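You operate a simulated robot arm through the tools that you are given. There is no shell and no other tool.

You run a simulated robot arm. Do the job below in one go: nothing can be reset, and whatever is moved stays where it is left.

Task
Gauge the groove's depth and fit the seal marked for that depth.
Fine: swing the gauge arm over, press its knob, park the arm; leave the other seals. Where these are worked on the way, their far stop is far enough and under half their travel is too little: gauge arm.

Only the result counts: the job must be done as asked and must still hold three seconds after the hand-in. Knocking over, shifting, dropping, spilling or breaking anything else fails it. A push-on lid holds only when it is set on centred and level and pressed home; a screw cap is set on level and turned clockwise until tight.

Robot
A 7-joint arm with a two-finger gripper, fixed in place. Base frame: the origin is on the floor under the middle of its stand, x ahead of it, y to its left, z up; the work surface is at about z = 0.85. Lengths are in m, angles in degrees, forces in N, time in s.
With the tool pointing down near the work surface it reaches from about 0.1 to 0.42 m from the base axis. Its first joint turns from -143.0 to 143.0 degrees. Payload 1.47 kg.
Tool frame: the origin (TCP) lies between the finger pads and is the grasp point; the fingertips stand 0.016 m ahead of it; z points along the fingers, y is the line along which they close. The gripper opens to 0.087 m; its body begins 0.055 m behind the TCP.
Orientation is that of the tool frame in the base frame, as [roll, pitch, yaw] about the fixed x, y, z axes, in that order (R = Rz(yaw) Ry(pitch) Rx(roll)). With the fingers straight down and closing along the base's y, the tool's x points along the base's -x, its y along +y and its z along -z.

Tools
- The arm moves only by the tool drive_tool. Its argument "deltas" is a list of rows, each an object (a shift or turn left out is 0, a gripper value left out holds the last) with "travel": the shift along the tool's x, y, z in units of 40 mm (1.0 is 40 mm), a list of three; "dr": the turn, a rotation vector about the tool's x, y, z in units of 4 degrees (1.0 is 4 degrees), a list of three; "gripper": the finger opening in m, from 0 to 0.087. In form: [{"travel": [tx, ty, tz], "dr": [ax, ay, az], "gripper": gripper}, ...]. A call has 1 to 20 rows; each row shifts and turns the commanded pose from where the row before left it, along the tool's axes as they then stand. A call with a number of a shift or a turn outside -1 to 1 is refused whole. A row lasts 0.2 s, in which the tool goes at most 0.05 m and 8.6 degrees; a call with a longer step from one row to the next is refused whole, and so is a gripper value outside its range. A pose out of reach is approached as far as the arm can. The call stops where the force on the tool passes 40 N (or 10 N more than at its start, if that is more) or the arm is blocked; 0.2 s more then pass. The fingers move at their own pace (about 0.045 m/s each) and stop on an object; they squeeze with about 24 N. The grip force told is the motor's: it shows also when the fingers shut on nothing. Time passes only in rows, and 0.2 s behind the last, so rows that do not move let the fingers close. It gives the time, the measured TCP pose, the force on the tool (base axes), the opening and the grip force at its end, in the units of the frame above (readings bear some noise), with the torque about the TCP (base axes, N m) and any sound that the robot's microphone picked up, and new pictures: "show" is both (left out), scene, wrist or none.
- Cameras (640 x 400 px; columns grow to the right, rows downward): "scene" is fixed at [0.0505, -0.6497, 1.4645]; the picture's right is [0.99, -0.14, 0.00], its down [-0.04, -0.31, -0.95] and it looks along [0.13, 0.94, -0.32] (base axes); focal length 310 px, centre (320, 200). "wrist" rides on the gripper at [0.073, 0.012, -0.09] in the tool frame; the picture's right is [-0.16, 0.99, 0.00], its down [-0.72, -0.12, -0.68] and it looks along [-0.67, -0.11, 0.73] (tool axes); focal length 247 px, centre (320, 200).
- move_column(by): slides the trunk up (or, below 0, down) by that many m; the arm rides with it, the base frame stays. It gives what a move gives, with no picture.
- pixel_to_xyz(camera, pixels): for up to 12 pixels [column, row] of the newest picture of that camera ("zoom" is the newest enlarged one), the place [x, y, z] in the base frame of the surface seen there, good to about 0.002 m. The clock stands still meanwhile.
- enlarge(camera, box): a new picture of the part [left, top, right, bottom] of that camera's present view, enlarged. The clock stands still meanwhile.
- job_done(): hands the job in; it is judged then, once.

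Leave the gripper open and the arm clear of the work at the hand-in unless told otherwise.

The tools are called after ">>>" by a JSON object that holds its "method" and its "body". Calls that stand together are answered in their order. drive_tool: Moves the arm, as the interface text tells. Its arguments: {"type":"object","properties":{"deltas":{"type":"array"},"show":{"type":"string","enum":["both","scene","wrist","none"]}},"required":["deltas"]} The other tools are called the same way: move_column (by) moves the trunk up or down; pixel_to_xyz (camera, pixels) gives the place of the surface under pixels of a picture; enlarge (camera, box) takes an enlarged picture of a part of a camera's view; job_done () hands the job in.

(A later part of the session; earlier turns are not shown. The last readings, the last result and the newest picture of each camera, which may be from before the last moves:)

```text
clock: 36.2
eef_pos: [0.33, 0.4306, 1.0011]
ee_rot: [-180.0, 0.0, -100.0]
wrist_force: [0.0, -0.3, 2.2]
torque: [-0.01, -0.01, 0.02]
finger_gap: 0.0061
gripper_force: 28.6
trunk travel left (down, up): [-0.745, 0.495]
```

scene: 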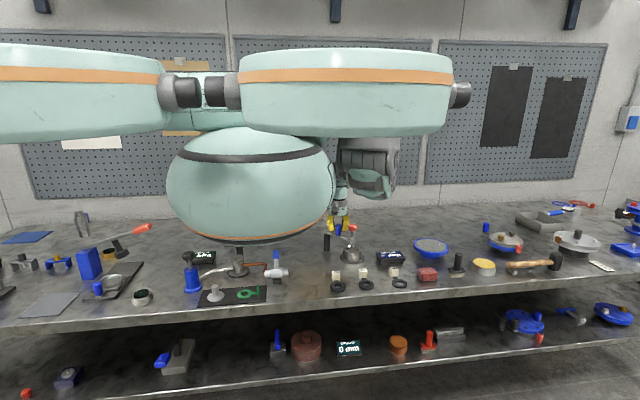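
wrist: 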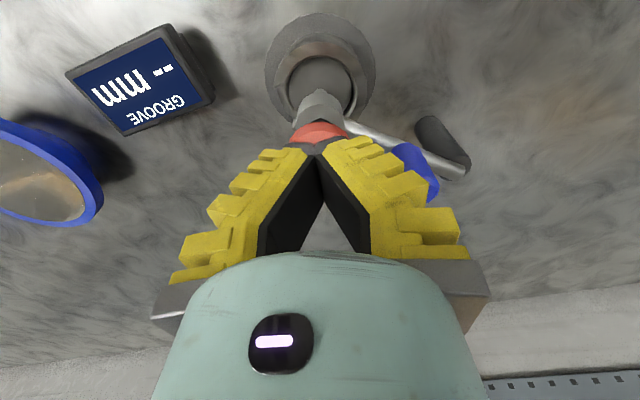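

Contact felt (2.2 N). Continue pressing in 4 mm steps.

>>> {"method": "drive_tool", "body": {"deltas": [{"travel": [0, 0, 0.1]}, {"travel": [0, 0, 0.1]}, {"travel": [0, 0, 0.1]}, {}], "show": "wrist"}}

```text
clock: 37.2
eef_pos: [0.3315, 0.433, 0.9908]
ee_rot: [-179.9, 0.2, -99.9]
wrist_force: [-3.7, -7.1, 37.0]
torque: [-0.1, 0.06, 0.02]
finger_gap: 0.0058
gripper_force: 29.5
trunk travel left (down, up): [-0.745, 0.495]
```

wrist: 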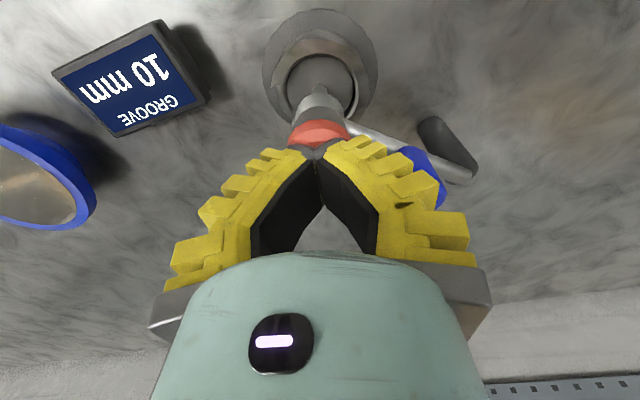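

The display now reads "10 mm" at a press of 37 N. I'll enlarge to be sure, then lift off.

>>> {"method": "enlarge", "body": {"camera": "wrist", "box": [50, 10, 230, 140]}}

>>> {"method": "drive_tool", "body": {"deltas": [{"travel": [0, 0, -0.3]}, {"travel": [0, 0, -0.4]}, {}], "show": "both"}}

```text
3.08 times, centred on (140, 75) of wrist
```

zoom: 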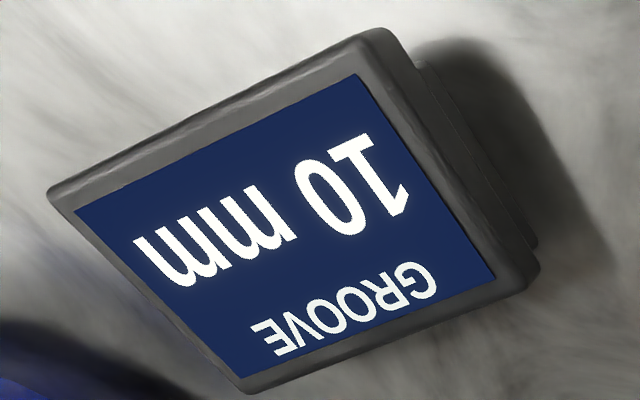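

```text
clock: 38.0
eef_pos: [0.3306, 0.4305, 1.0158]
ee_rot: [-180.0, -0.1, -100.0]
wrist_force: [0.5, 0.3, 0.1]
torque: [-0.01, 0.03, 0.01]
finger_gap: 0.0001
gripper_force: 28.5
trunk travel left (down, up): [-0.745, 0.495]
```

scene: 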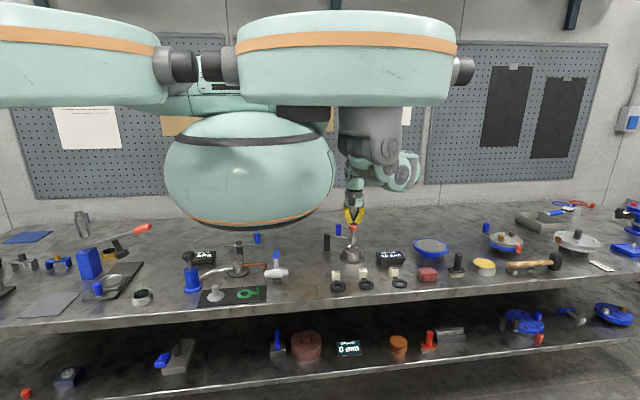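
wrist: 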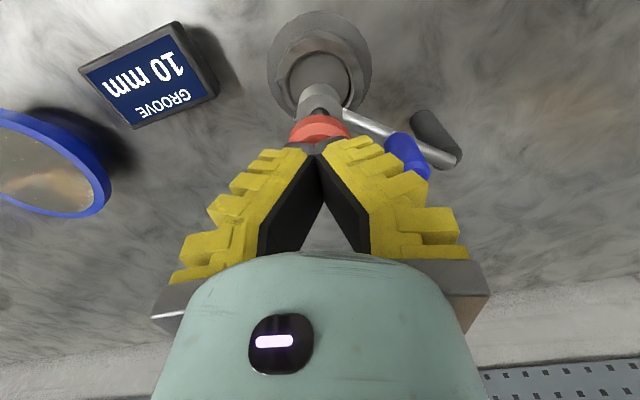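

Groove depth = 10 mm, so the seal marked 10 it is. Now park the gauge arm: raise the trunk 0.03 m, move over the handle at (0.2805, 0.474) and open to 0.05.

>>> {"method": "move_column", "body": {"by": 0.03}}

>>> {"method": "drive_tool", "body": {"deltas": [{"travel": [-0.4225, 0.71, 0]}, {"travel": [-0.4225, 0.71, 0], "gripper": 0.05}, {}, {}], "show": "wrist"}}

```text
clock: 38.8
eef_pos: [0.329, 0.4303, 1.0468]
ee_rot: [-179.9, 0.0, -99.9]
wrist_force: [0.8, -0.2, 0.3]
torque: [0.03, 0.0, -0.03]
finger_gap: 0.0
gripper_force: 28.3
trunk travel left (down, up): [-0.775, 0.465]
```

```text
clock: 39.8
eef_pos: [0.2786, 0.4742, 1.0454]
ee_rot: [179.9, 0.0, -100.1]
wrist_force: [1.2, -0.5, 0.7]
torque: [0.02, -0.01, 0.0]
finger_gap: 0.0552
gripper_force: 4.1
trunk travel left (down, up): [-0.775, 0.465]
```

wrist: 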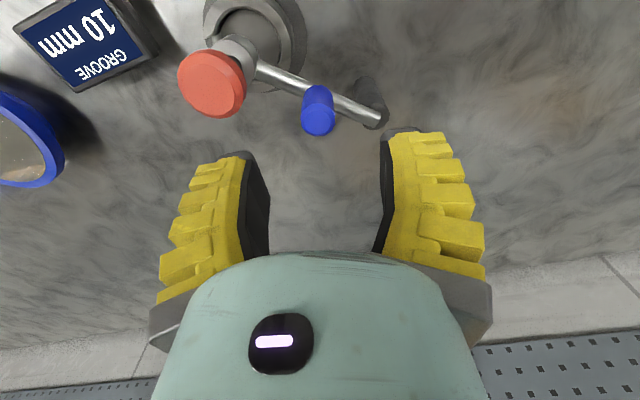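

Centred over the handle (319,120). Lower the trunk 0.06 m, then 15 mm by arm and grip.

>>> {"method": "move_column", "body": {"by": -0.06}}

>>> {"method": "drive_tool", "body": {"deltas": [{"travel": [0, 0, 0.37]}, {"gripper": 0.012}, {}, {}, {}], "show": "wrist"}}

```text
clock: 40.8
eef_pos: [0.2791, 0.4735, 0.987]
ee_rot: [-180.0, 0.0, -100.0]
wrist_force: [-0.7, 0.1, -0.1]
torque: [0.01, -0.03, -0.01]
finger_gap: 0.0553
gripper_force: 3.7
trunk travel left (down, up): [-0.715, 0.525]
```

```text
clock: 42.0
eef_pos: [0.2804, 0.473, 0.9721]
ee_rot: [-179.9, 0.0, -100.0]
wrist_force: [3.2, -0.1, -1.4]
torque: [0.05, 0.03, -0.05]
finger_gap: 0.0181
gripper_force: 30.1
trunk travel left (down, up): [-0.715, 0.525]
```

wrist: 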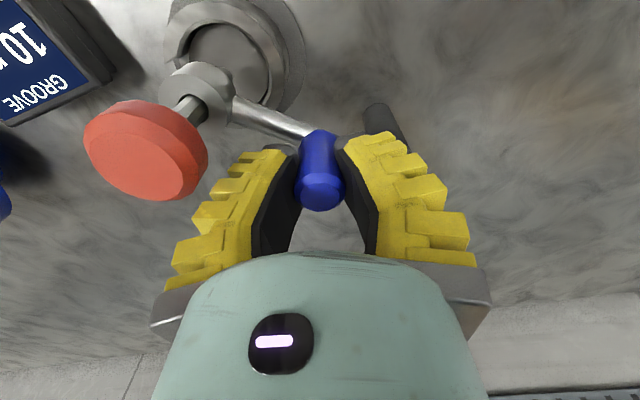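

Gripped (0.018). Swing back along the reversed arc: first five steps.

>>> {"method": "drive_tool", "body": {"deltas": [{"travel": [0.185, 0.135, 0]}, {"travel": [0.16, 0.168, 0]}, {"travel": [0.127, 0.193, 0]}, {"travel": [0.092, 0.213, 0]}, {"travel": [0.055, 0.225, 0]}, {}], "show": "wrist"}}

```text
clock: 43.4
eef_pos: [0.2381, 0.4565, 0.9702]
ee_rot: [180.0, 0.0, -99.9]
wrist_force: [-1.4, 2.0, -0.4]
torque: [-0.02, 0.05, 0.02]
finger_gap: 0.019
gripper_force: 8.4
trunk travel left (down, up): [-0.715, 0.525]
```

wrist: 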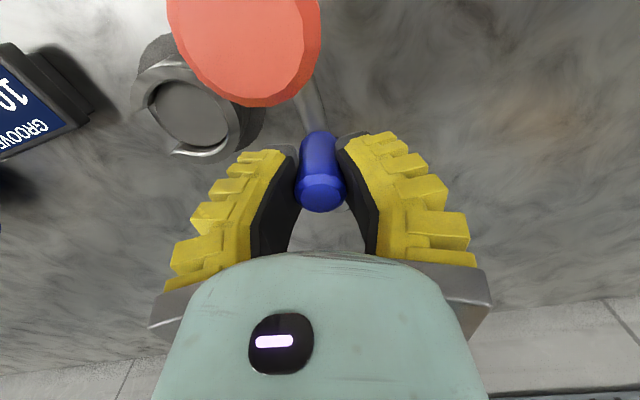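

The arm is half way back. Four more steps.

>>> {"method": "drive_tool", "body": {"deltas": [{"travel": [0.015, 0.231, 0]}, {"travel": [-0.025, 0.23, 0]}, {"travel": [-0.064, 0.222, 0]}, {"travel": [-0.101, 0.207, 0]}, {}], "show": "wrist"}}

```text
clock: 44.6
eef_pos: [0.2038, 0.4692, 0.9716]
ee_rot: [180.0, 0.0, -100.0]
wrist_force: [-0.9, 0.5, -1.2]
torque: [0.02, 0.07, -0.02]
finger_gap: 0.0176
gripper_force: 21.5
trunk travel left (down, up): [-0.715, 0.525]
```

wrist: 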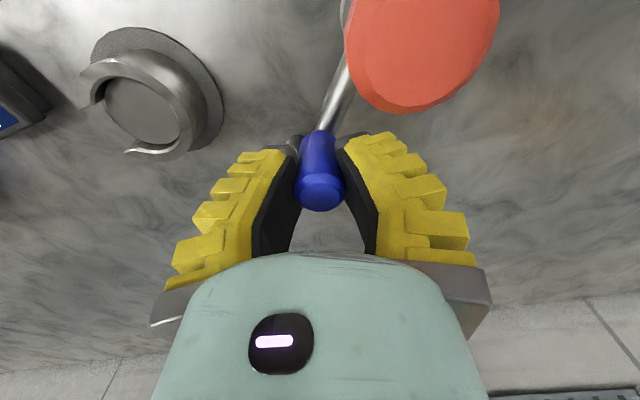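

About 10° remain to the start position. One step plus a small extra to touch the parking stop.

>>> {"method": "drive_tool", "body": {"deltas": [{"travel": [-0.135, 0.187, 0]}, {"travel": [-0.06, 0.09, 0]}, {}], "show": "wrist"}}

```text
clock: 45.4
eef_pos: [0.1978, 0.4754, 0.9703]
ee_rot: [-179.9, -0.1, -100.0]
wrist_force: [5.6, -11.0, 8.7]
torque: [-0.43, 0.11, 0.01]
finger_gap: 0.0147
gripper_force: 30.1
trunk travel left (down, up): [-0.715, 0.525]
```

wrist: 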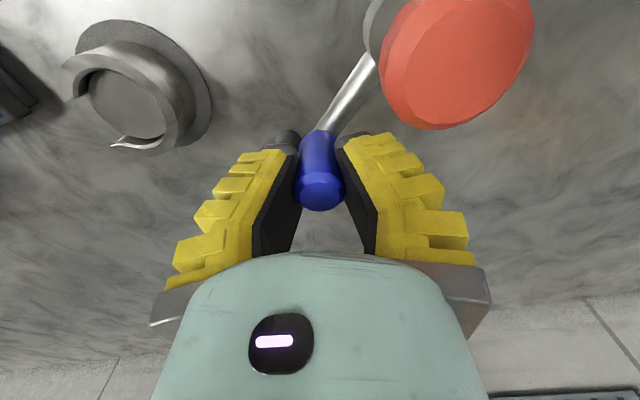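

Resistance of ~12 N and TCP at (0.198, 0.475), same as the starting grip: parked. Release and go up with the trunk, then verify.

>>> {"method": "drive_tool", "body": {"deltas": [{"travel": [0.05, -0.08, 0]}, {"gripper": 0.05}, {}, {}], "show": "none"}}

>>> {"method": "move_column", "body": {"by": 0.07}}

>>> {"method": "enlarge", "body": {"camera": "wrist", "box": [240, 0, 440, 180]}}

```text
clock: 46.4
eef_pos: [0.1983, 0.4751, 0.972]
ee_rot: [-180.0, -0.1, -100.0]
wrist_force: [0.5, -0.3, 0.0]
torque: [0.0, 0.02, -0.01]
finger_gap: 0.0556
gripper_force: 3.5
trunk travel left (down, up): [-0.715, 0.525]
```

```text
clock: 47.5
eef_pos: [0.1975, 0.475, 1.0419]
ee_rot: [180.0, 0.0, -100.1]
wrist_force: [0.4, -0.4, -0.1]
torque: [0.02, 0.03, 0.01]
finger_gap: 0.0552
gripper_force: 3.8
trunk travel left (down, up): [-0.785, 0.455]
```

```text
2.22 times, centred on (340, 90) of wrist
```

zoom: 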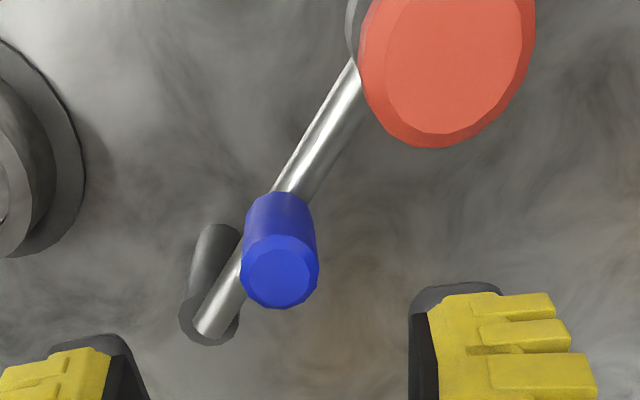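

>>> {"method": "pixel_to_xyz", "body": {"camera": "zoom", "pixels": [[280, 270], [455, 60], [205, 320], [440, 120]]}}

```text
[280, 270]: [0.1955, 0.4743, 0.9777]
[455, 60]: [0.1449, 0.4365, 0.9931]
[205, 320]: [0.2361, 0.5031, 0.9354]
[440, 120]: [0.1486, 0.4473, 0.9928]
```

Handle and knob read the same as at the start: the gauge is parked. Now I move back to (0.23, 0.20) at z≈1.04 to view the "10" seal.

>>> {"method": "drive_tool", "body": {"deltas": [{"travel": [0.947, -0.285, 0]}, {"travel": [0.947, -0.285, 0]}, {"travel": [0.947, -0.285, 0]}, {"travel": [0.947, -0.285, 0]}, {"travel": [0.947, -0.285, 0]}, {"travel": [0.947, -0.285, 0]}, {"travel": [0.947, -0.285, 0]}, {}]}}

```text
clock: 49.3
eef_pos: [0.2046, 0.4267, 1.0417]
ee_rot: [-180.0, 0.0, -100.0]
wrist_force: [0.4, 0.1, 0.3]
torque: [0.0, -0.02, -0.02]
finger_gap: 0.0555
gripper_force: 3.5
out of reach, approached as far as the arm can: row 2, 3, 4, 5, 6, 7
trunk travel left (down, up): [-0.785, 0.455]
```

scene: 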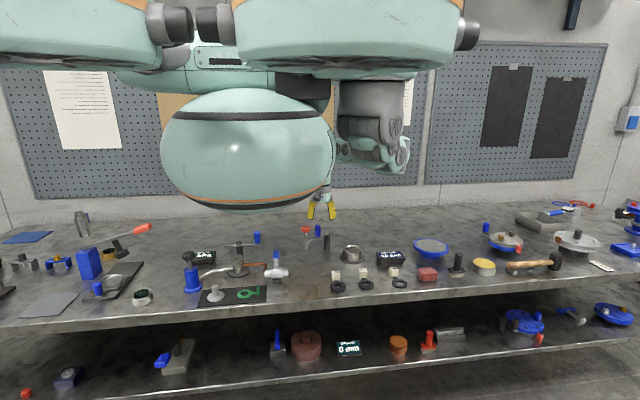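
wrist: 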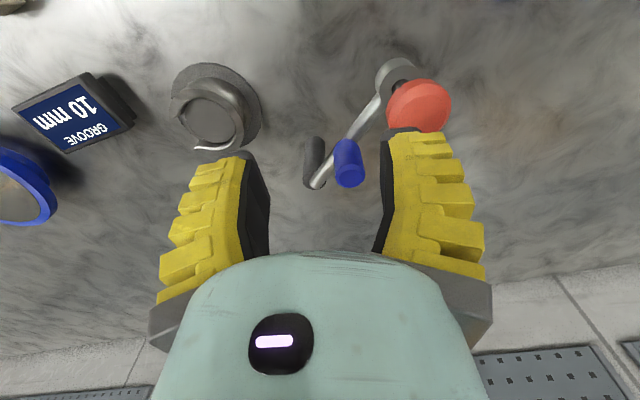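

Inward motion is limited at this trunk height. I'll raise the trunk 0.12 m, lower the arm 0.09 m, then pull in.

>>> {"method": "move_column", "body": {"by": 0.12}}

>>> {"method": "drive_tool", "body": {"deltas": [{"travel": [0.5, 0, 0.6]}, {"travel": [0.7, 0, 0.6]}, {"travel": [0.8, 0, 0.5]}, {"travel": [0.8, 0, 0.4]}, {}]}}

```text
clock: 50.8
eef_pos: [0.2043, 0.4263, 1.1614]
ee_rot: [179.9, 0.0, -100.0]
wrist_force: [0.0, 1.1, -0.7]
torque: [0.02, -0.02, 0.01]
finger_gap: 0.0556
gripper_force: 3.4
trunk travel left (down, up): [-0.905, 0.335]
```

```text
clock: 52.0
eef_pos: [0.1945, 0.3693, 1.1076]
ee_rot: [180.0, 0.0, -100.0]
wrist_force: [0.6, -0.7, -0.3]
torque: [0.05, 0.0, 0.0]
finger_gap: 0.0554
gripper_force: 3.8
out of reach, approached as far as the arm can: row 3, 4
trunk travel left (down, up): [-0.905, 0.335]
```

scene: 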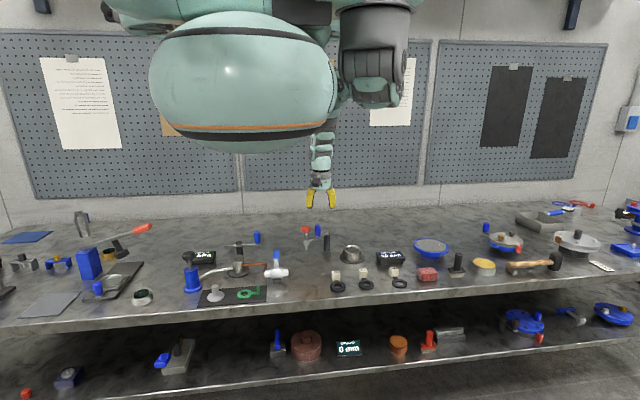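
wrist: 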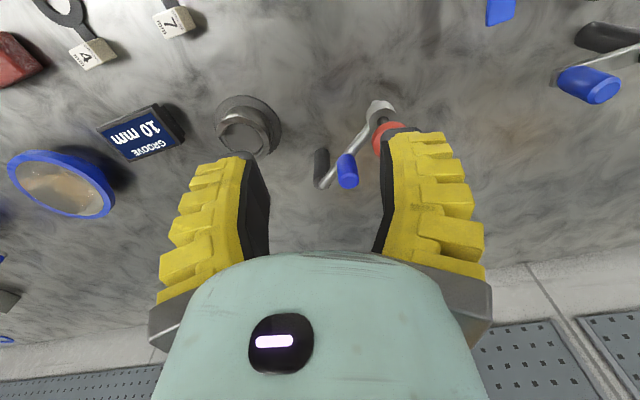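

Now the limit depends on height; go lower by 0.08 m (to z≈1.03) here – over free table – then inward.

>>> {"method": "drive_tool", "body": {"deltas": [{"travel": [0, -0.3, 0.8]}, {"travel": [0.2, -0.4, 0.8]}, {"travel": [0.8, -0.2, 0.4]}, {"travel": [0.9, 0, 0]}, {"travel": [0.9, 0, 0]}, {}], "show": "wrist"}}

```text
clock: 53.4
eef_pos: [0.2064, 0.2833, 0.9946]
ee_rot: [-180.0, -0.1, -100.0]
wrist_force: [0.2, 0.1, 0.2]
torque: [0.02, -0.03, 0.0]
finger_gap: 0.0554
gripper_force: 3.5
out of reach, approached as far as the arm can: row 4, 5
trunk travel left (down, up): [-0.905, 0.335]
```

wrist: 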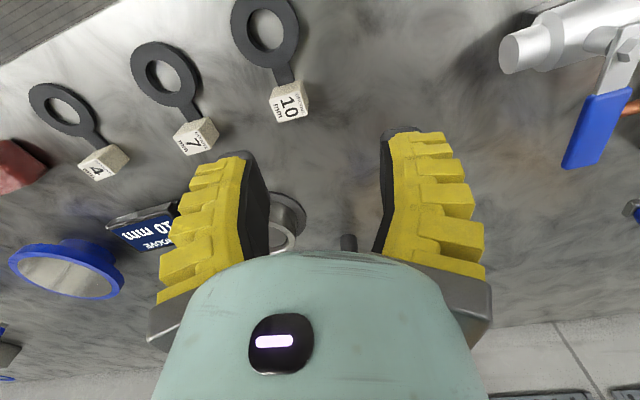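

Now the "10" seal is in view: ring at (265,30), tag at (290,102). Measure.

>>> {"method": "enlarge", "body": {"camera": "wrist", "box": [220, 0, 360, 130]}}

>>> {"method": "pixel_to_xyz", "body": {"camera": "wrist", "pixels": [[240, 30], [292, 30], [266, 60], [265, 30], [289, 103], [270, 90], [300, 85], [308, 115], [277, 120], [288, 80], [285, 75], [294, 95]]}}

```text
3.08 times, centred on (290, 65) of wrist
```

zoom: 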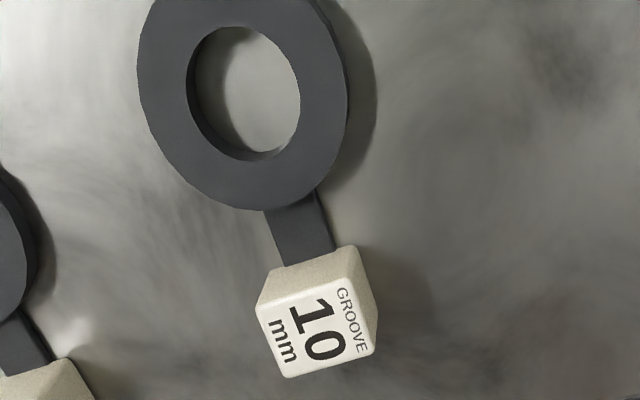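

```text
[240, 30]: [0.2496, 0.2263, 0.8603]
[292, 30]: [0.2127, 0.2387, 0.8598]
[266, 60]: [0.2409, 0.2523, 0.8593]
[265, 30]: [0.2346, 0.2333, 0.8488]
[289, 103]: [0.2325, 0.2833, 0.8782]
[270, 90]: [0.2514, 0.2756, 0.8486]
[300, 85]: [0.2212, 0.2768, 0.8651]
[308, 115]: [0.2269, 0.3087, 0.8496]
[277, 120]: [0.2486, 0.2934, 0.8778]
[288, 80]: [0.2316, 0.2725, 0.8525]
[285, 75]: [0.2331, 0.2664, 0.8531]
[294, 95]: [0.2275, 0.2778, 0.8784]
```

I'll measure the tag's top face corners and ring edge points in the zoom.

>>> {"method": "pixel_to_xyz", "body": {"camera": "zoom", "pixels": [[262, 308], [352, 283], [372, 348], [288, 374], [317, 330], [275, 275], [350, 255], [145, 90], [342, 90], [235, 200], [195, 90], [295, 90]]}}

```text
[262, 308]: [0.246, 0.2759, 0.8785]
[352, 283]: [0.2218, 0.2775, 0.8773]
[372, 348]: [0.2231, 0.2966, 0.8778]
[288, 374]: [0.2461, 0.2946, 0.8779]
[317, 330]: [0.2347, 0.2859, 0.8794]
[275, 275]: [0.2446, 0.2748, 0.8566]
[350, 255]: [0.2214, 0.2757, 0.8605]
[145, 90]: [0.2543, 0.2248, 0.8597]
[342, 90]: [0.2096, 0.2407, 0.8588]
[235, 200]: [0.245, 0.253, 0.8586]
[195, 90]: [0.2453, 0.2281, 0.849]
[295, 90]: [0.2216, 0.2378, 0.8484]
```

Tag of "10": centre (0.2342, 0.2855), ~24 mm wide, top z 0.879, turned about -3.7°; ring centre ≈(0.2315, 0.234). I rotate the tool +6.3° yaw, and go over the tag at z≈0.93.

>>> {"method": "drive_tool", "body": {"deltas": [{"dr": [0, 0, -0.785]}, {"dr": [0, 0, -0.785]}, {"travel": [-0.1, -0.69, 0.5]}, {"travel": [0, 0, 0.8]}, {}]}}

```text
clock: 54.6
eef_pos: [0.2341, 0.2842, 0.9425]
ee_rot: [-180.0, 0.0, -93.8]
wrist_force: [0.0, 0.6, 0.2]
torque: [-0.02, -0.02, -0.03]
finger_gap: 0.0553
gripper_force: 3.5
trunk travel left (down, up): [-0.905, 0.335]
```

scene: 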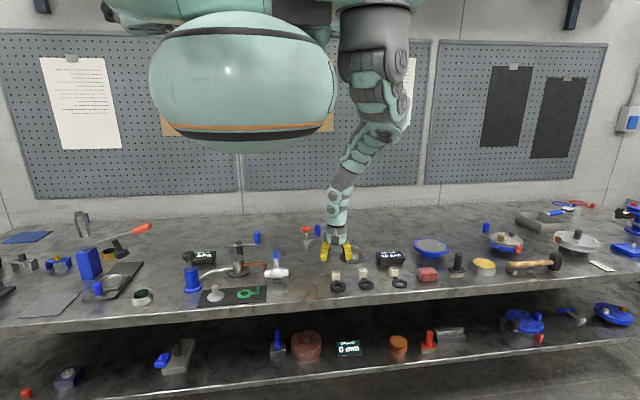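
wrist: 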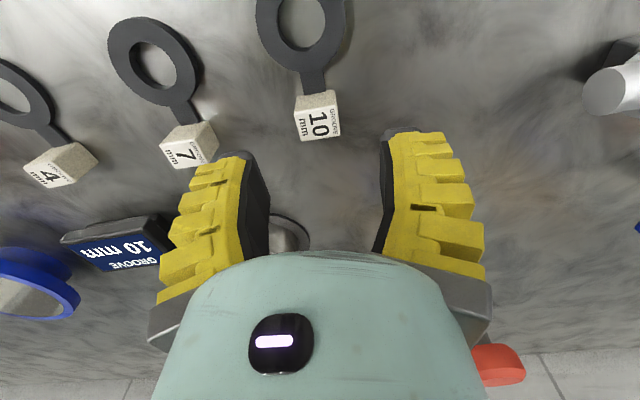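

The tag sits between the fingers at (318,120). Check once more with a zoom before lowering.

>>> {"method": "enlarge", "body": {"camera": "wrist", "box": [240, 0, 400, 150]}}

>>> {"method": "pixel_to_xyz", "body": {"camera": "wrist", "pixels": [[298, 114], [337, 110], [339, 136], [302, 139], [318, 125], [257, 25], [345, 25], [301, 68], [282, 22], [323, 22], [300, 47], [313, 92]]}}

```text
2.67 times, centred on (320, 75) of wrist
```

zoom: 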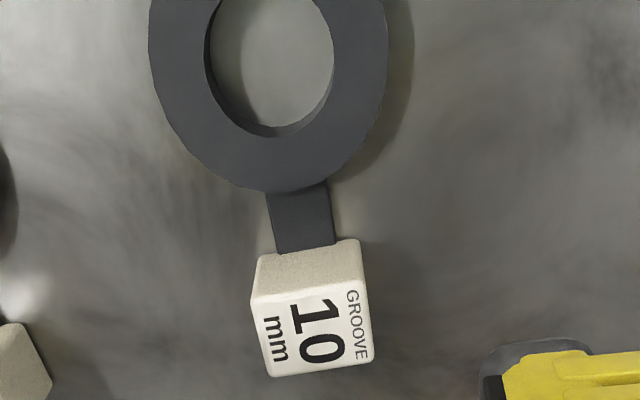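

```text
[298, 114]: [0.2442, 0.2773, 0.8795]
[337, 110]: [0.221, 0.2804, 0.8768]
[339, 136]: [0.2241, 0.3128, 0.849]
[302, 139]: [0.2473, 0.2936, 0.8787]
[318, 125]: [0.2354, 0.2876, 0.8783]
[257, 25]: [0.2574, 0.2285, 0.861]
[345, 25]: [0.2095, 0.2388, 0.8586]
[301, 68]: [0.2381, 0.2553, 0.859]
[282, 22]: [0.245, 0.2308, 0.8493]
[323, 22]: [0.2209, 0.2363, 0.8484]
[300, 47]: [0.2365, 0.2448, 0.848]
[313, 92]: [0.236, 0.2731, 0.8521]
```

Aligned within ~2°. Descend 0.064 m to z≈0.878 (tips 0.862, ring top 0.860 is clear of them), then close on the tag.

>>> {"method": "drive_tool", "body": {"deltas": [{"travel": [-0.045, 0, 0.6]}, {"travel": [0, 0, 0.6]}, {"travel": [0, 0, 0.4]}, {}, {"gripper": 0.01}, {}, {}, {}]}}

```text
clock: 56.4
eef_pos: [0.2351, 0.2885, 0.8784]
ee_rot: [180.0, 0.1, -93.7]
wrist_force: [-0.8, -2.1, 10.2]
torque: [-0.15, 0.03, 0.01]
finger_gap: 0.0242
gripper_force: 24.6
trunk travel left (down, up): [-0.905, 0.335]
```

scene: 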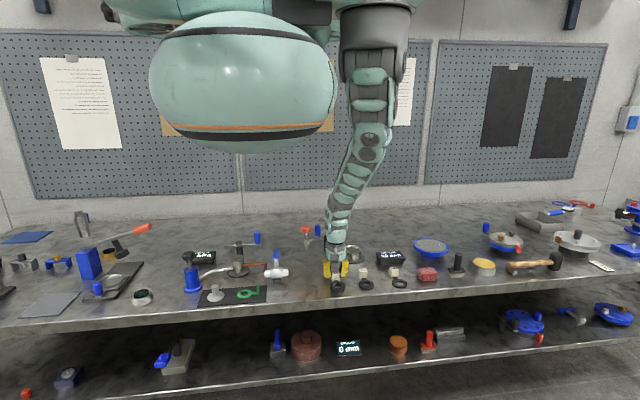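
wrist: 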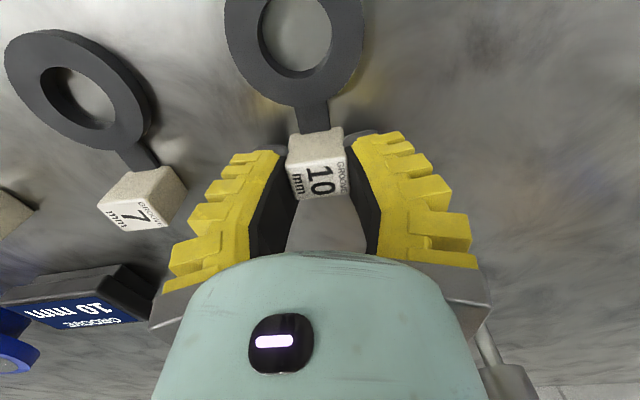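

The tag is gripped (gap 0.0242). Lift gently 0.05 m and check that the seal comes along, level.

>>> {"method": "drive_tool", "body": {"deltas": [{"travel": [0, 0, -0.25]}, {"travel": [0, 0, -0.5]}, {"travel": [0, 0, -0.6]}, {}, {}]}}

```text
clock: 57.6
eef_pos: [0.2338, 0.2883, 0.9331]
ee_rot: [180.0, 0.0, -93.7]
wrist_force: [0.2, 0.7, -0.9]
torque: [0.04, 0.02, -0.05]
finger_gap: 0.0206
gripper_force: 24.1
trunk travel left (down, up): [-0.905, 0.335]
```

scene: 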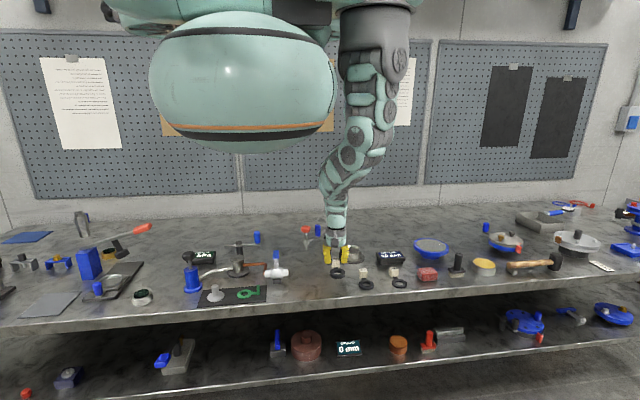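
wrist: 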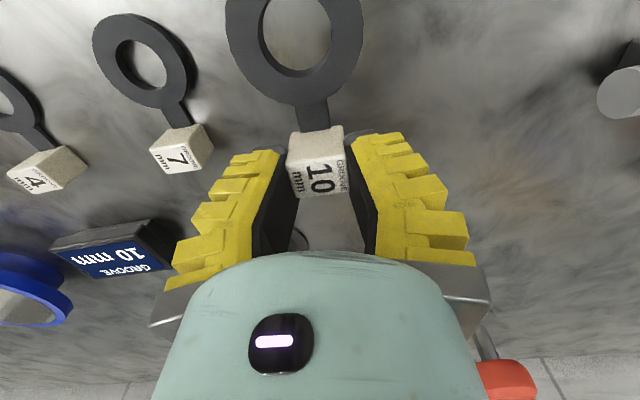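

The seal came along. I measure its ring and tag to check level and where the ring centre is relative to the tool.

>>> {"method": "pixel_to_xyz", "body": {"camera": "wrist", "pixels": [[240, 30], [345, 30], [262, 85], [295, 92], [335, 80], [315, 110], [294, 165], [342, 160], [318, 175], [312, 148], [245, 5], [348, 5]]}}

>>> {"method": "enlarge", "body": {"camera": "scene", "box": [300, 220, 380, 290]}}

```text
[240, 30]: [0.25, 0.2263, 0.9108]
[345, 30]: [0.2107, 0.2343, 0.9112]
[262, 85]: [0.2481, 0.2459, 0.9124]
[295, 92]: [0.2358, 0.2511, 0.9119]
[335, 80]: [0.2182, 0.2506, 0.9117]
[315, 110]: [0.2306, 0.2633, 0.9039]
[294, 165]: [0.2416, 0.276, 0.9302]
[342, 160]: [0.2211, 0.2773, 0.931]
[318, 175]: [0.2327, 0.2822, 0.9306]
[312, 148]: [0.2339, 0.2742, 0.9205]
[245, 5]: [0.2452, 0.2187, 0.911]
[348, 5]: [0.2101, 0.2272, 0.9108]
```

```text
5.71 times, centred on (340, 255) of scene
```

zoom: 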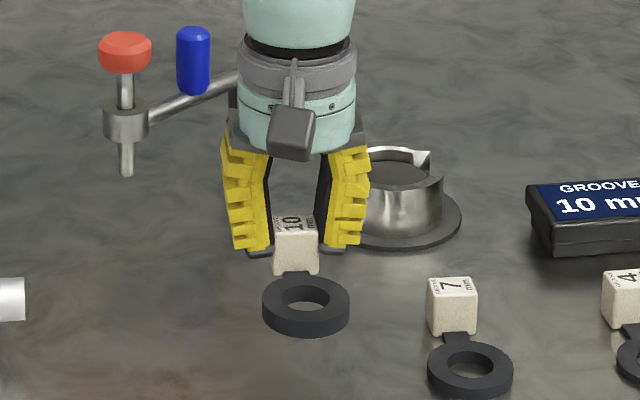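

Ring top ≈0.911, tag top 0.930: level. I zoom on the held ring to locate its edges.

>>> {"method": "enlarge", "body": {"camera": "wrist", "box": [215, 0, 375, 110]}}

```text
3.64 times, centred on (295, 55) of wrist
```

zoom: 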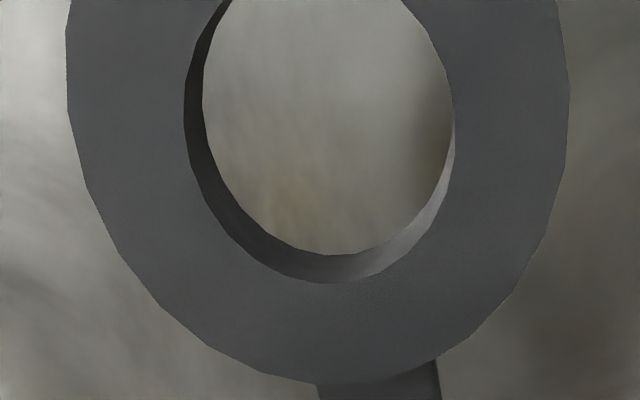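

>>> {"method": "pixel_to_xyz", "body": {"camera": "zoom", "pixels": [[72, 110], [95, 190], [155, 285], [225, 345], [563, 100], [550, 200], [515, 280], [455, 335], [180, 85], [210, 220], [320, 290], [460, 110]]}}

```text
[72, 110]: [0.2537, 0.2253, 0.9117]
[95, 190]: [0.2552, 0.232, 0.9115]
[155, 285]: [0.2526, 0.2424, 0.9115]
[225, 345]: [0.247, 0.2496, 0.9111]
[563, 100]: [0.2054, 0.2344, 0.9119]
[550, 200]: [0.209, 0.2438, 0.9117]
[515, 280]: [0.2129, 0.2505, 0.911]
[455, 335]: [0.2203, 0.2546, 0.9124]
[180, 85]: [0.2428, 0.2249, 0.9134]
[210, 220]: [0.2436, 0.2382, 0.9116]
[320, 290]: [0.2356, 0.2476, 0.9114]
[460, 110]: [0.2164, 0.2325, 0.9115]
```

Fit gives the held ring centre at (0.2301, 0.2320), radius 24.7 mm – i.e. 56.4 mm along tool +x from the TCP, exactly on the tool's x axis. Next I rise and go outward a bit toward (0.273, 0.319, 1.00).

>>> {"method": "drive_tool", "body": {"deltas": [{"travel": [0, 0, -0.4]}, {"travel": [-0.279, -0.3075, -0.45]}, {"travel": [-0.279, -0.3075, -0.45]}, {"travel": [-0.279, -0.3075, -0.4]}, {}], "show": "wrist"}}

```text
clock: 58.8
eef_pos: [0.2729, 0.319, 1.0005]
ee_rot: [180.0, 0.1, -93.6]
wrist_force: [-0.1, -0.7, -1.0]
torque: [0.05, 0.03, 0.01]
finger_gap: 0.0202
gripper_force: 24.0
trunk travel left (down, up): [-0.905, 0.335]
```

wrist: 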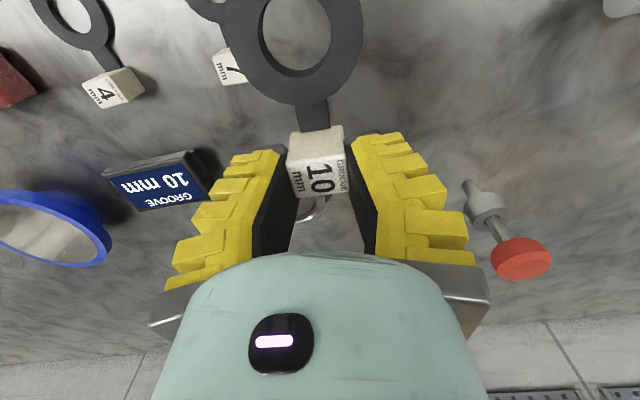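

Next two waypoints outward and up: to (0.3075, 0.3555, 1.08), then (0.357, 0.405, 1.155).

>>> {"method": "drive_tool", "body": {"deltas": [{"travel": [-0.322, -0.268, -0.667]}, {"travel": [-0.322, -0.268, -0.667]}, {"travel": [-0.322, -0.268, -0.667]}, {"travel": [-0.438, -0.385, -0.625]}, {"travel": [-0.438, -0.385, -0.625]}, {"travel": [-0.438, -0.385, -0.625]}, {}], "show": "wrist"}}

```text
clock: 60.4
eef_pos: [0.3592, 0.4048, 1.1539]
ee_rot: [179.9, -0.1, -93.7]
wrist_force: [0.1, -0.3, -1.0]
torque: [0.02, 0.02, 0.01]
finger_gap: 0.0198
gripper_force: 23.4
trunk travel left (down, up): [-0.905, 0.335]
```

wrist: 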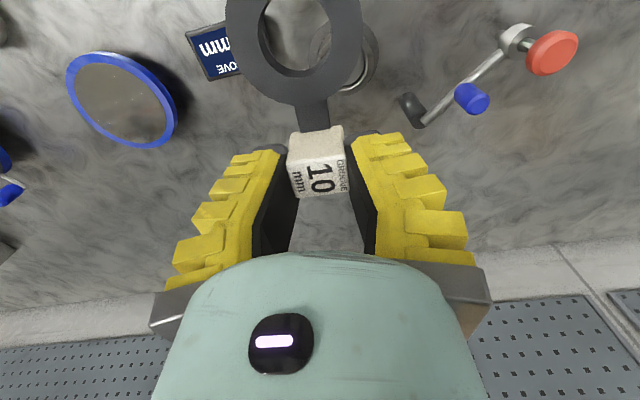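

Reachable. Now rotate the tool clockwise (dr z +) by 80° at this height, far above everything.

>>> {"method": "drive_tool", "body": {"deltas": [{"dr": [0, 0, 1]}, {"dr": [0, 0, 1]}, {"dr": [0, 0, 1]}, {"dr": [0, 0, 1]}, {"dr": [0, 0, 1]}, {"dr": [0, 0, 1]}, {"dr": [0, 0, 1]}, {"dr": [0, 0, 1]}, {"dr": [0, 0, 1]}, {"dr": [0, 0, 1]}, {"dr": [0, 0, 1]}, {"dr": [0, 0, 1]}, {"dr": [0, 0, 1]}, {"dr": [0, 0, 1]}, {"dr": [0, 0, 1]}, {"dr": [0, 0, 1]}, {"dr": [0, 0, 1]}, {"dr": [0, 0, 1]}, {"dr": [0, 0, 1]}, {"dr": [0, 0, 1]}]}}

```text
clock: 64.6
eef_pos: [0.3574, 0.4051, 1.156]
ee_rot: [180.0, 0.0, -173.8]
wrist_force: [-0.4, 0.1, -0.7]
torque: [0.0, -0.03, -0.01]
finger_gap: 0.0198
gripper_force: 24.8
trunk travel left (down, up): [-0.905, 0.335]
```

scene: 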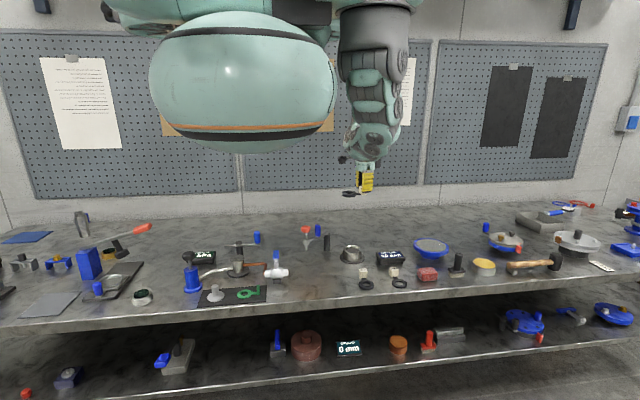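
wrist: 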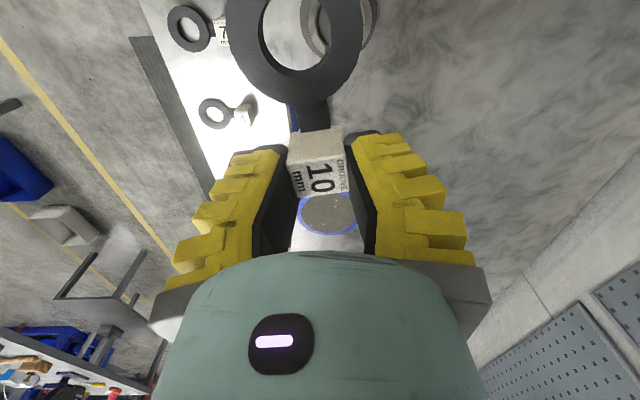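

Yaw is -173.8. Before placing, I measure the housing centre precisely with a strong zoom of the scene camera.

>>> {"method": "enlarge", "body": {"camera": "scene", "box": [334, 240, 370, 268]}}

>>> {"method": "enlarge", "body": {"camera": "wrist", "box": [290, 0, 390, 70]}}

```text
14.29 times, centred on (352, 254) of scene
```

zoom: 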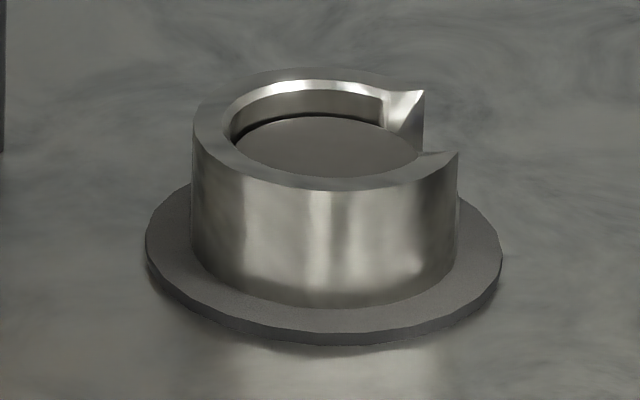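

```text
5.71 times, centred on (340, 35) of wrist
```

zoom: 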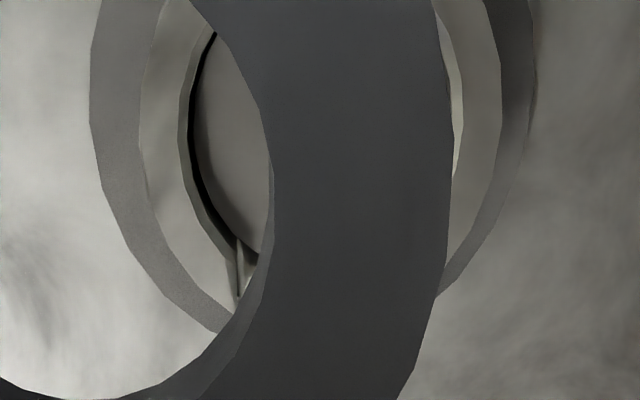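

>>> {"method": "enlarge", "body": {"camera": "scene", "box": [334, 240, 370, 268]}}

>>> {"method": "pixel_to_xyz", "body": {"camera": "zoom", "pixels": [[196, 120], [222, 95], [260, 76], [310, 68], [360, 72], [200, 145], [230, 168], [270, 182], [320, 190], [370, 188], [410, 180], [450, 160]]}}

>>> {"method": "pixel_to_xyz", "body": {"camera": "zoom", "pixels": [[148, 240], [170, 280], [220, 312], [280, 328], [340, 330], [400, 322], [450, 302], [490, 270], [498, 240], [330, 140], [250, 140], [410, 145]]}}

```text
14.29 times, centred on (352, 254) of scene
```

zoom: 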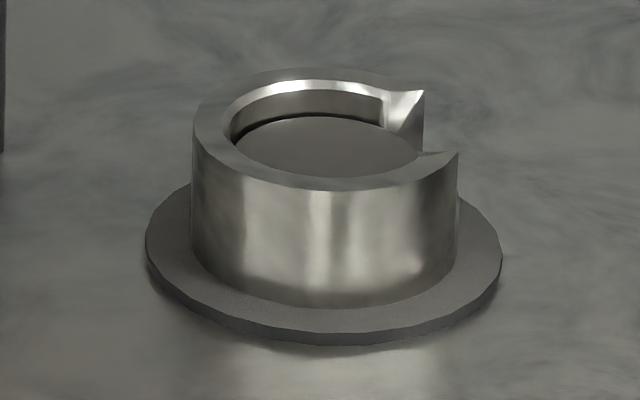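

```text
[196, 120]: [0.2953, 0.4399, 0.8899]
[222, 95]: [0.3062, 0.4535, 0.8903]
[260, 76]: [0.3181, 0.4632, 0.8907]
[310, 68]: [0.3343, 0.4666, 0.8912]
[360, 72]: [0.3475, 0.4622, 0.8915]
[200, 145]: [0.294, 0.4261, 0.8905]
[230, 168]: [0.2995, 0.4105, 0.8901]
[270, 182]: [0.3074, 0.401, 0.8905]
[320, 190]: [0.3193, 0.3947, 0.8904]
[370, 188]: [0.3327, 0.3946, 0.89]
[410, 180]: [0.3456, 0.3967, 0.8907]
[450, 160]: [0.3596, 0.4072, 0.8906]
```

```text
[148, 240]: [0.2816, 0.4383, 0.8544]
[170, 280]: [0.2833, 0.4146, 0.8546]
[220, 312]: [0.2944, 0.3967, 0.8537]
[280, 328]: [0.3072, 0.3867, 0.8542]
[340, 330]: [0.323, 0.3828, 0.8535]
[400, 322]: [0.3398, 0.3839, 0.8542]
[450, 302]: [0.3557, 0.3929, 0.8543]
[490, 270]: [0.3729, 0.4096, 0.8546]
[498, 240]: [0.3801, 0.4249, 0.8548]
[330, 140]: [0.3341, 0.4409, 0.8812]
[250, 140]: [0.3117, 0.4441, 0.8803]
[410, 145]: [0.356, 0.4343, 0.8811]
```

Circle fit of the rim gives housing centre ≈(0.3307, 0.4297) (matches the knob's stop position (0.330, 0.430)). So TCP must be at (0.3871, 0.4297) with yaw 180. I finish the rotation and move there at height.

>>> {"method": "drive_tool", "body": {"deltas": [{"dr": [0, 0, 0.78]}, {"dr": [0, 0, 0.77]}, {"travel": [-0.37, 0.31, -0.2]}, {"travel": [-0.37, 0.305, -0.2]}, {}]}}

```text
clock: 65.8
eef_pos: [0.3869, 0.4298, 1.1709]
ee_rot: [-179.8, -0.2, -179.8]
wrist_force: [0.4, 0.3, -0.2]
torque: [0.02, -0.02, -0.02]
finger_gap: 0.0198
gripper_force: 24.5
trunk travel left (down, up): [-0.905, 0.335]
```

scene: 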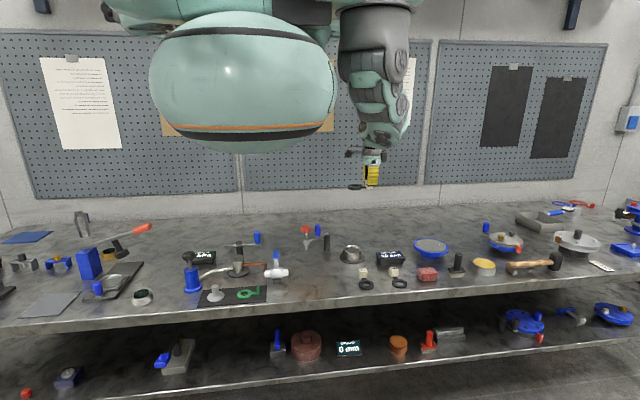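
wrist: 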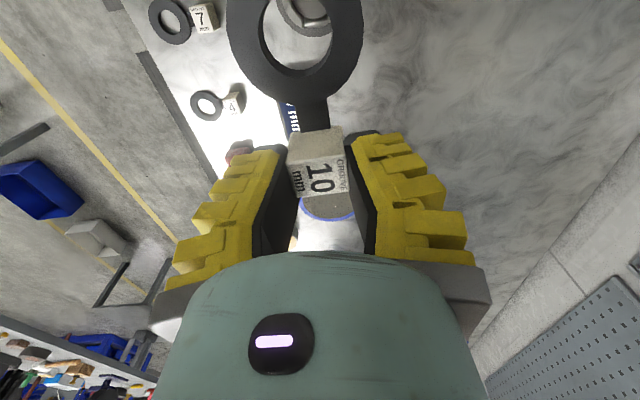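

In position above the housing. Lower the trunk 0.15 m first.

>>> {"method": "move_column", "body": {"by": -0.15}}

>>> {"method": "enlarge", "body": {"camera": "scene", "box": [260, 160, 460, 290]}}

```text
clock: 67.5
eef_pos: [0.3865, 0.4293, 1.0206]
ee_rot: [179.9, 0.0, -179.8]
wrist_force: [0.3, 0.2, -0.3]
torque: [0.02, -0.03, -0.03]
finger_gap: 0.02
gripper_force: 23.7
trunk travel left (down, up): [-0.755, 0.485]
```

```text
3.08 times, centred on (360, 225) of scene
```

zoom: 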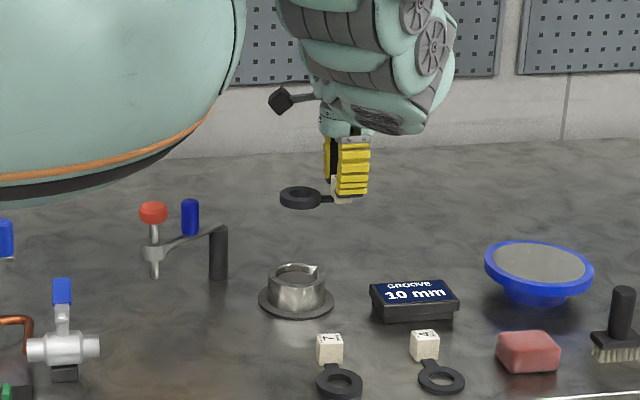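

All clear; the seal hangs level over the housing. Lower the trunk another 0.082 m (ring bottom then ~0.907, 17 mm above the rim).

>>> {"method": "move_column", "body": {"by": -0.082}}

>>> {"method": "enlarge", "body": {"camera": "scene", "box": [320, 210, 410, 275]}}

>>> {"method": "enlarge", "body": {"camera": "wrist", "box": [210, 0, 390, 140]}}

```text
clock: 68.7
eef_pos: [0.3868, 0.4302, 0.9384]
ee_rot: [-180.0, 0.0, -179.9]
wrist_force: [-0.5, -0.2, -1.1]
torque: [-0.03, -0.06, 0.01]
finger_gap: 0.0198
gripper_force: 23.9
trunk travel left (down, up): [-0.673, 0.567]
```

```text
6.15 times, centred on (365, 242) of scene
```

zoom: 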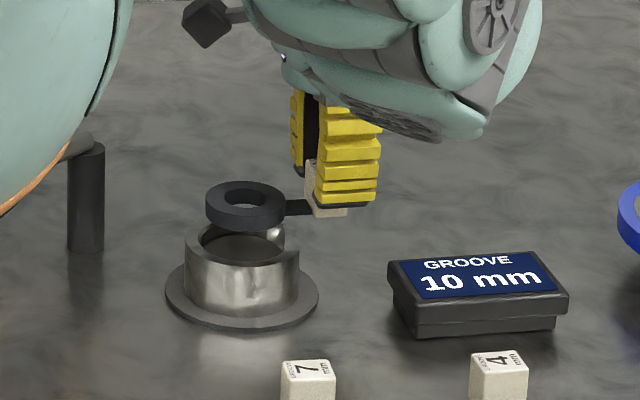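

```text
2.86 times, centred on (300, 70) of wrist
```

zoom: 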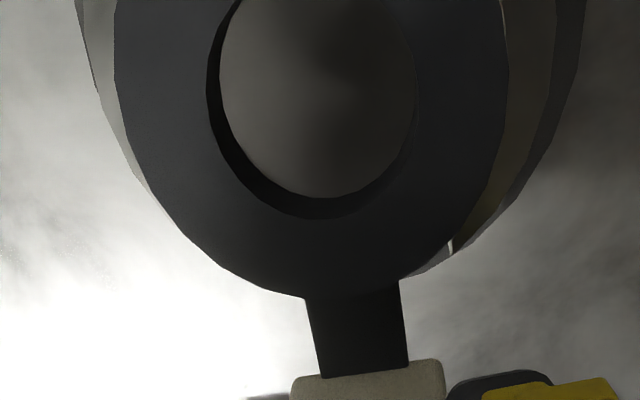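

Looks aligned. I zoom the scene on the ring and housing to compare their centres.

>>> {"method": "enlarge", "body": {"camera": "scene", "box": [340, 234, 376, 266]}}

```text
12.50 times, centred on (358, 250) of scene
```

zoom: 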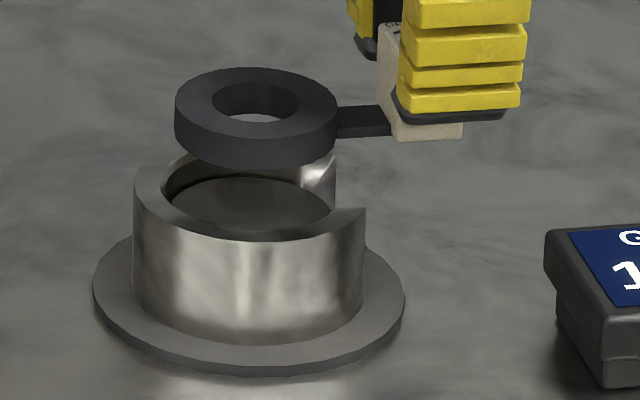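

>>> {"method": "pixel_to_xyz", "body": {"camera": "zoom", "pixels": [[179, 103], [192, 86], [218, 74], [255, 70], [295, 75], [325, 90], [334, 106], [322, 122], [290, 134], [250, 137], [210, 131], [186, 118]]}}

>>> {"method": "pixel_to_xyz", "body": {"camera": "zoom", "pixels": [[137, 185], [145, 200], [165, 217], [195, 232], [230, 239], [270, 239], [310, 231], [340, 220], [362, 209], [150, 168], [385, 110], [430, 135]]}}

```text
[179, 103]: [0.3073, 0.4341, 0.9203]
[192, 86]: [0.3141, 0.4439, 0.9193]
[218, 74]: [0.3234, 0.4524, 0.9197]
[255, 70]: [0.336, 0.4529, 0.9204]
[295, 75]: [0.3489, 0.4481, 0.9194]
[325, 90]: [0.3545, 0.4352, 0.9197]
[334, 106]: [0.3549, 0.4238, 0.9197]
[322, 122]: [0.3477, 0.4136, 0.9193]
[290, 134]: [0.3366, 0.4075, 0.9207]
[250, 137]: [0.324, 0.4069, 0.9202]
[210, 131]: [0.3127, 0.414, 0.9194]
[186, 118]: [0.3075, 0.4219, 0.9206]
```

```text
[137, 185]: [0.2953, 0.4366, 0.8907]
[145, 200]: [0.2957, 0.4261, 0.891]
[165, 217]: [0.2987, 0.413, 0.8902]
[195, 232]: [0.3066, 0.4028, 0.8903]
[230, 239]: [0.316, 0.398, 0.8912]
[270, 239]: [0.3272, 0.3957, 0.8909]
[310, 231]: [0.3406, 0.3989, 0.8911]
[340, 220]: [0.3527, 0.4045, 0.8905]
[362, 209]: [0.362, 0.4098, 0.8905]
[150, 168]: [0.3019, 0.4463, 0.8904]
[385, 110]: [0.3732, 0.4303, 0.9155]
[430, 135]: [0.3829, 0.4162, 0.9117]
```

Ring centre ≈(0.331, 0.430), housing centre ≈(0.3307, 0.4297): aligned within ~0.5 mm and level. Lower the trunk 0.012 m, then insert with the arm.

>>> {"method": "move_column", "body": {"by": -0.012}}

>>> {"method": "drive_tool", "body": {"deltas": [{"travel": [0, 0, 0.07]}, {"travel": [0, 0, 0.07]}, {}], "show": "none"}}

>>> {"method": "enlarge", "body": {"camera": "scene", "box": [340, 234, 376, 266]}}

```text
clock: 69.3
eef_pos: [0.3871, 0.4302, 0.9284]
ee_rot: [-180.0, -0.1, -179.9]
wrist_force: [0.6, -0.3, -0.4]
torque: [0.0, 0.01, -0.02]
finger_gap: 0.0199
gripper_force: 24.3
trunk travel left (down, up): [-0.661, 0.579]
```

```text
clock: 70.1
eef_pos: [0.3868, 0.4307, 0.9213]
ee_rot: [180.0, 0.1, -179.9]
wrist_force: [0.3, -0.4, -0.4]
torque: [0.01, -0.01, -0.01]
finger_gap: 0.0197
gripper_force: 24.3
trunk travel left (down, up): [-0.661, 0.579]
```

```text
12.50 times, centred on (358, 250) of scene
```

zoom: 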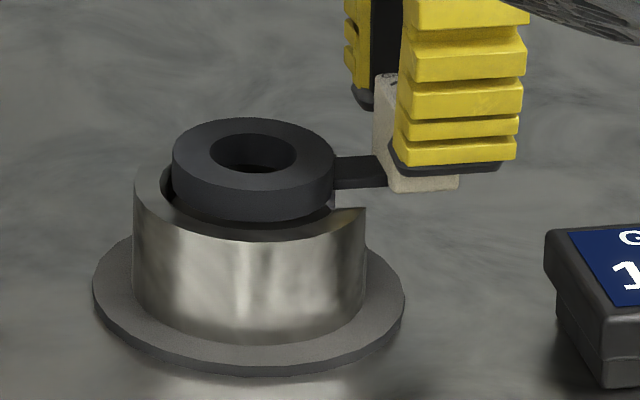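

The ring is now right at the rim, well centred. Continue down in ~3 mm steps.

>>> {"method": "drive_tool", "body": {"deltas": [{"travel": [0, -0.015, 0.07]}, {"travel": [0, 0, 0.07]}, {}], "show": "none"}}

>>> {"method": "enlarge", "body": {"camera": "scene", "box": [340, 234, 376, 266]}}

```text
clock: 70.9
eef_pos: [0.3865, 0.4296, 0.9159]
ee_rot: [179.9, 0.1, -179.9]
wrist_force: [-0.1, 0.2, -0.2]
torque: [0.02, -0.03, 0.04]
finger_gap: 0.0197
gripper_force: 23.8
trunk travel left (down, up): [-0.661, 0.579]
```

```text
12.50 times, centred on (358, 250) of scene
```

zoom: 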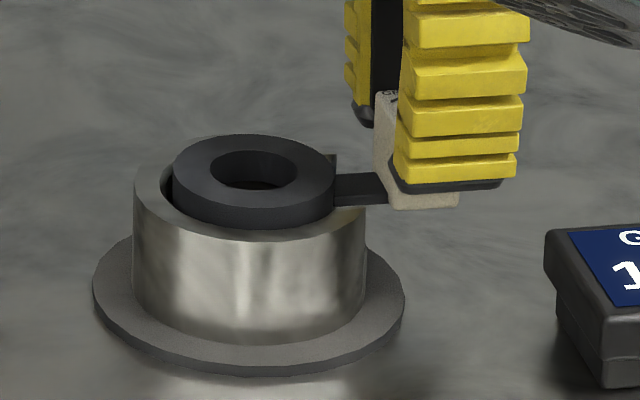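

It enters without force. Continue down 2 mm per row.

>>> {"method": "drive_tool", "body": {"deltas": [{"travel": [0, 0, 0.05]}, {"travel": [0, 0, 0.05]}, {"travel": [0, 0, 0.05]}, {}], "show": "none"}}

>>> {"method": "enlarge", "body": {"camera": "scene", "box": [340, 234, 376, 266]}}

```text
clock: 71.9
eef_pos: [0.3866, 0.4287, 0.9112]
ee_rot: [180.0, 0.1, -179.8]
wrist_force: [-3.2, -4.8, 13.1]
torque: [-0.11, 0.36, 0.04]
finger_gap: 0.0211
gripper_force: 24.4
trunk travel left (down, up): [-0.661, 0.579]
```

```text
12.50 times, centred on (358, 250) of scene
```

zoom: 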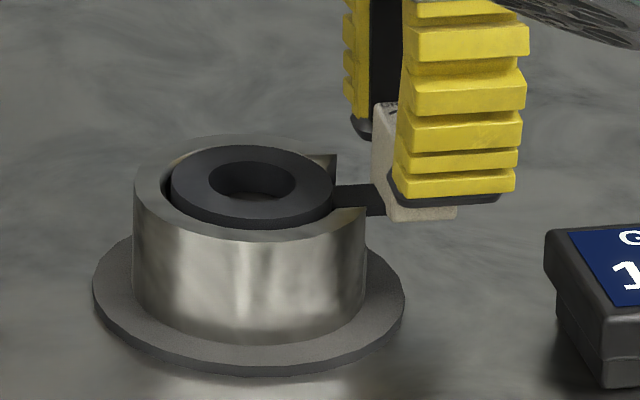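

13 N upward: contact, near the expected seating height (0.9106). Check ring top against rim top.

>>> {"method": "pixel_to_xyz", "body": {"camera": "zoom", "pixels": [[190, 180], [250, 215], [310, 200], [300, 165], [250, 152], [195, 165], [148, 195], [230, 238], [320, 228], [330, 160], [215, 143], [360, 195]]}}

```text
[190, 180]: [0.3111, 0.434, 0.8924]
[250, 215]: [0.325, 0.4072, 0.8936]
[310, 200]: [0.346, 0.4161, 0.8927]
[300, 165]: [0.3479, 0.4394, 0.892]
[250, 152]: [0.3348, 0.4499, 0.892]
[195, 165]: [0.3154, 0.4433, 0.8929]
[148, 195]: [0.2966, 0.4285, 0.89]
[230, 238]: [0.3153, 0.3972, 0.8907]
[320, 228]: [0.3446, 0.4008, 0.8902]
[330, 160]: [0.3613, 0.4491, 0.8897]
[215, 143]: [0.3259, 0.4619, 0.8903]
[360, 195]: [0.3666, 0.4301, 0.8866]
```

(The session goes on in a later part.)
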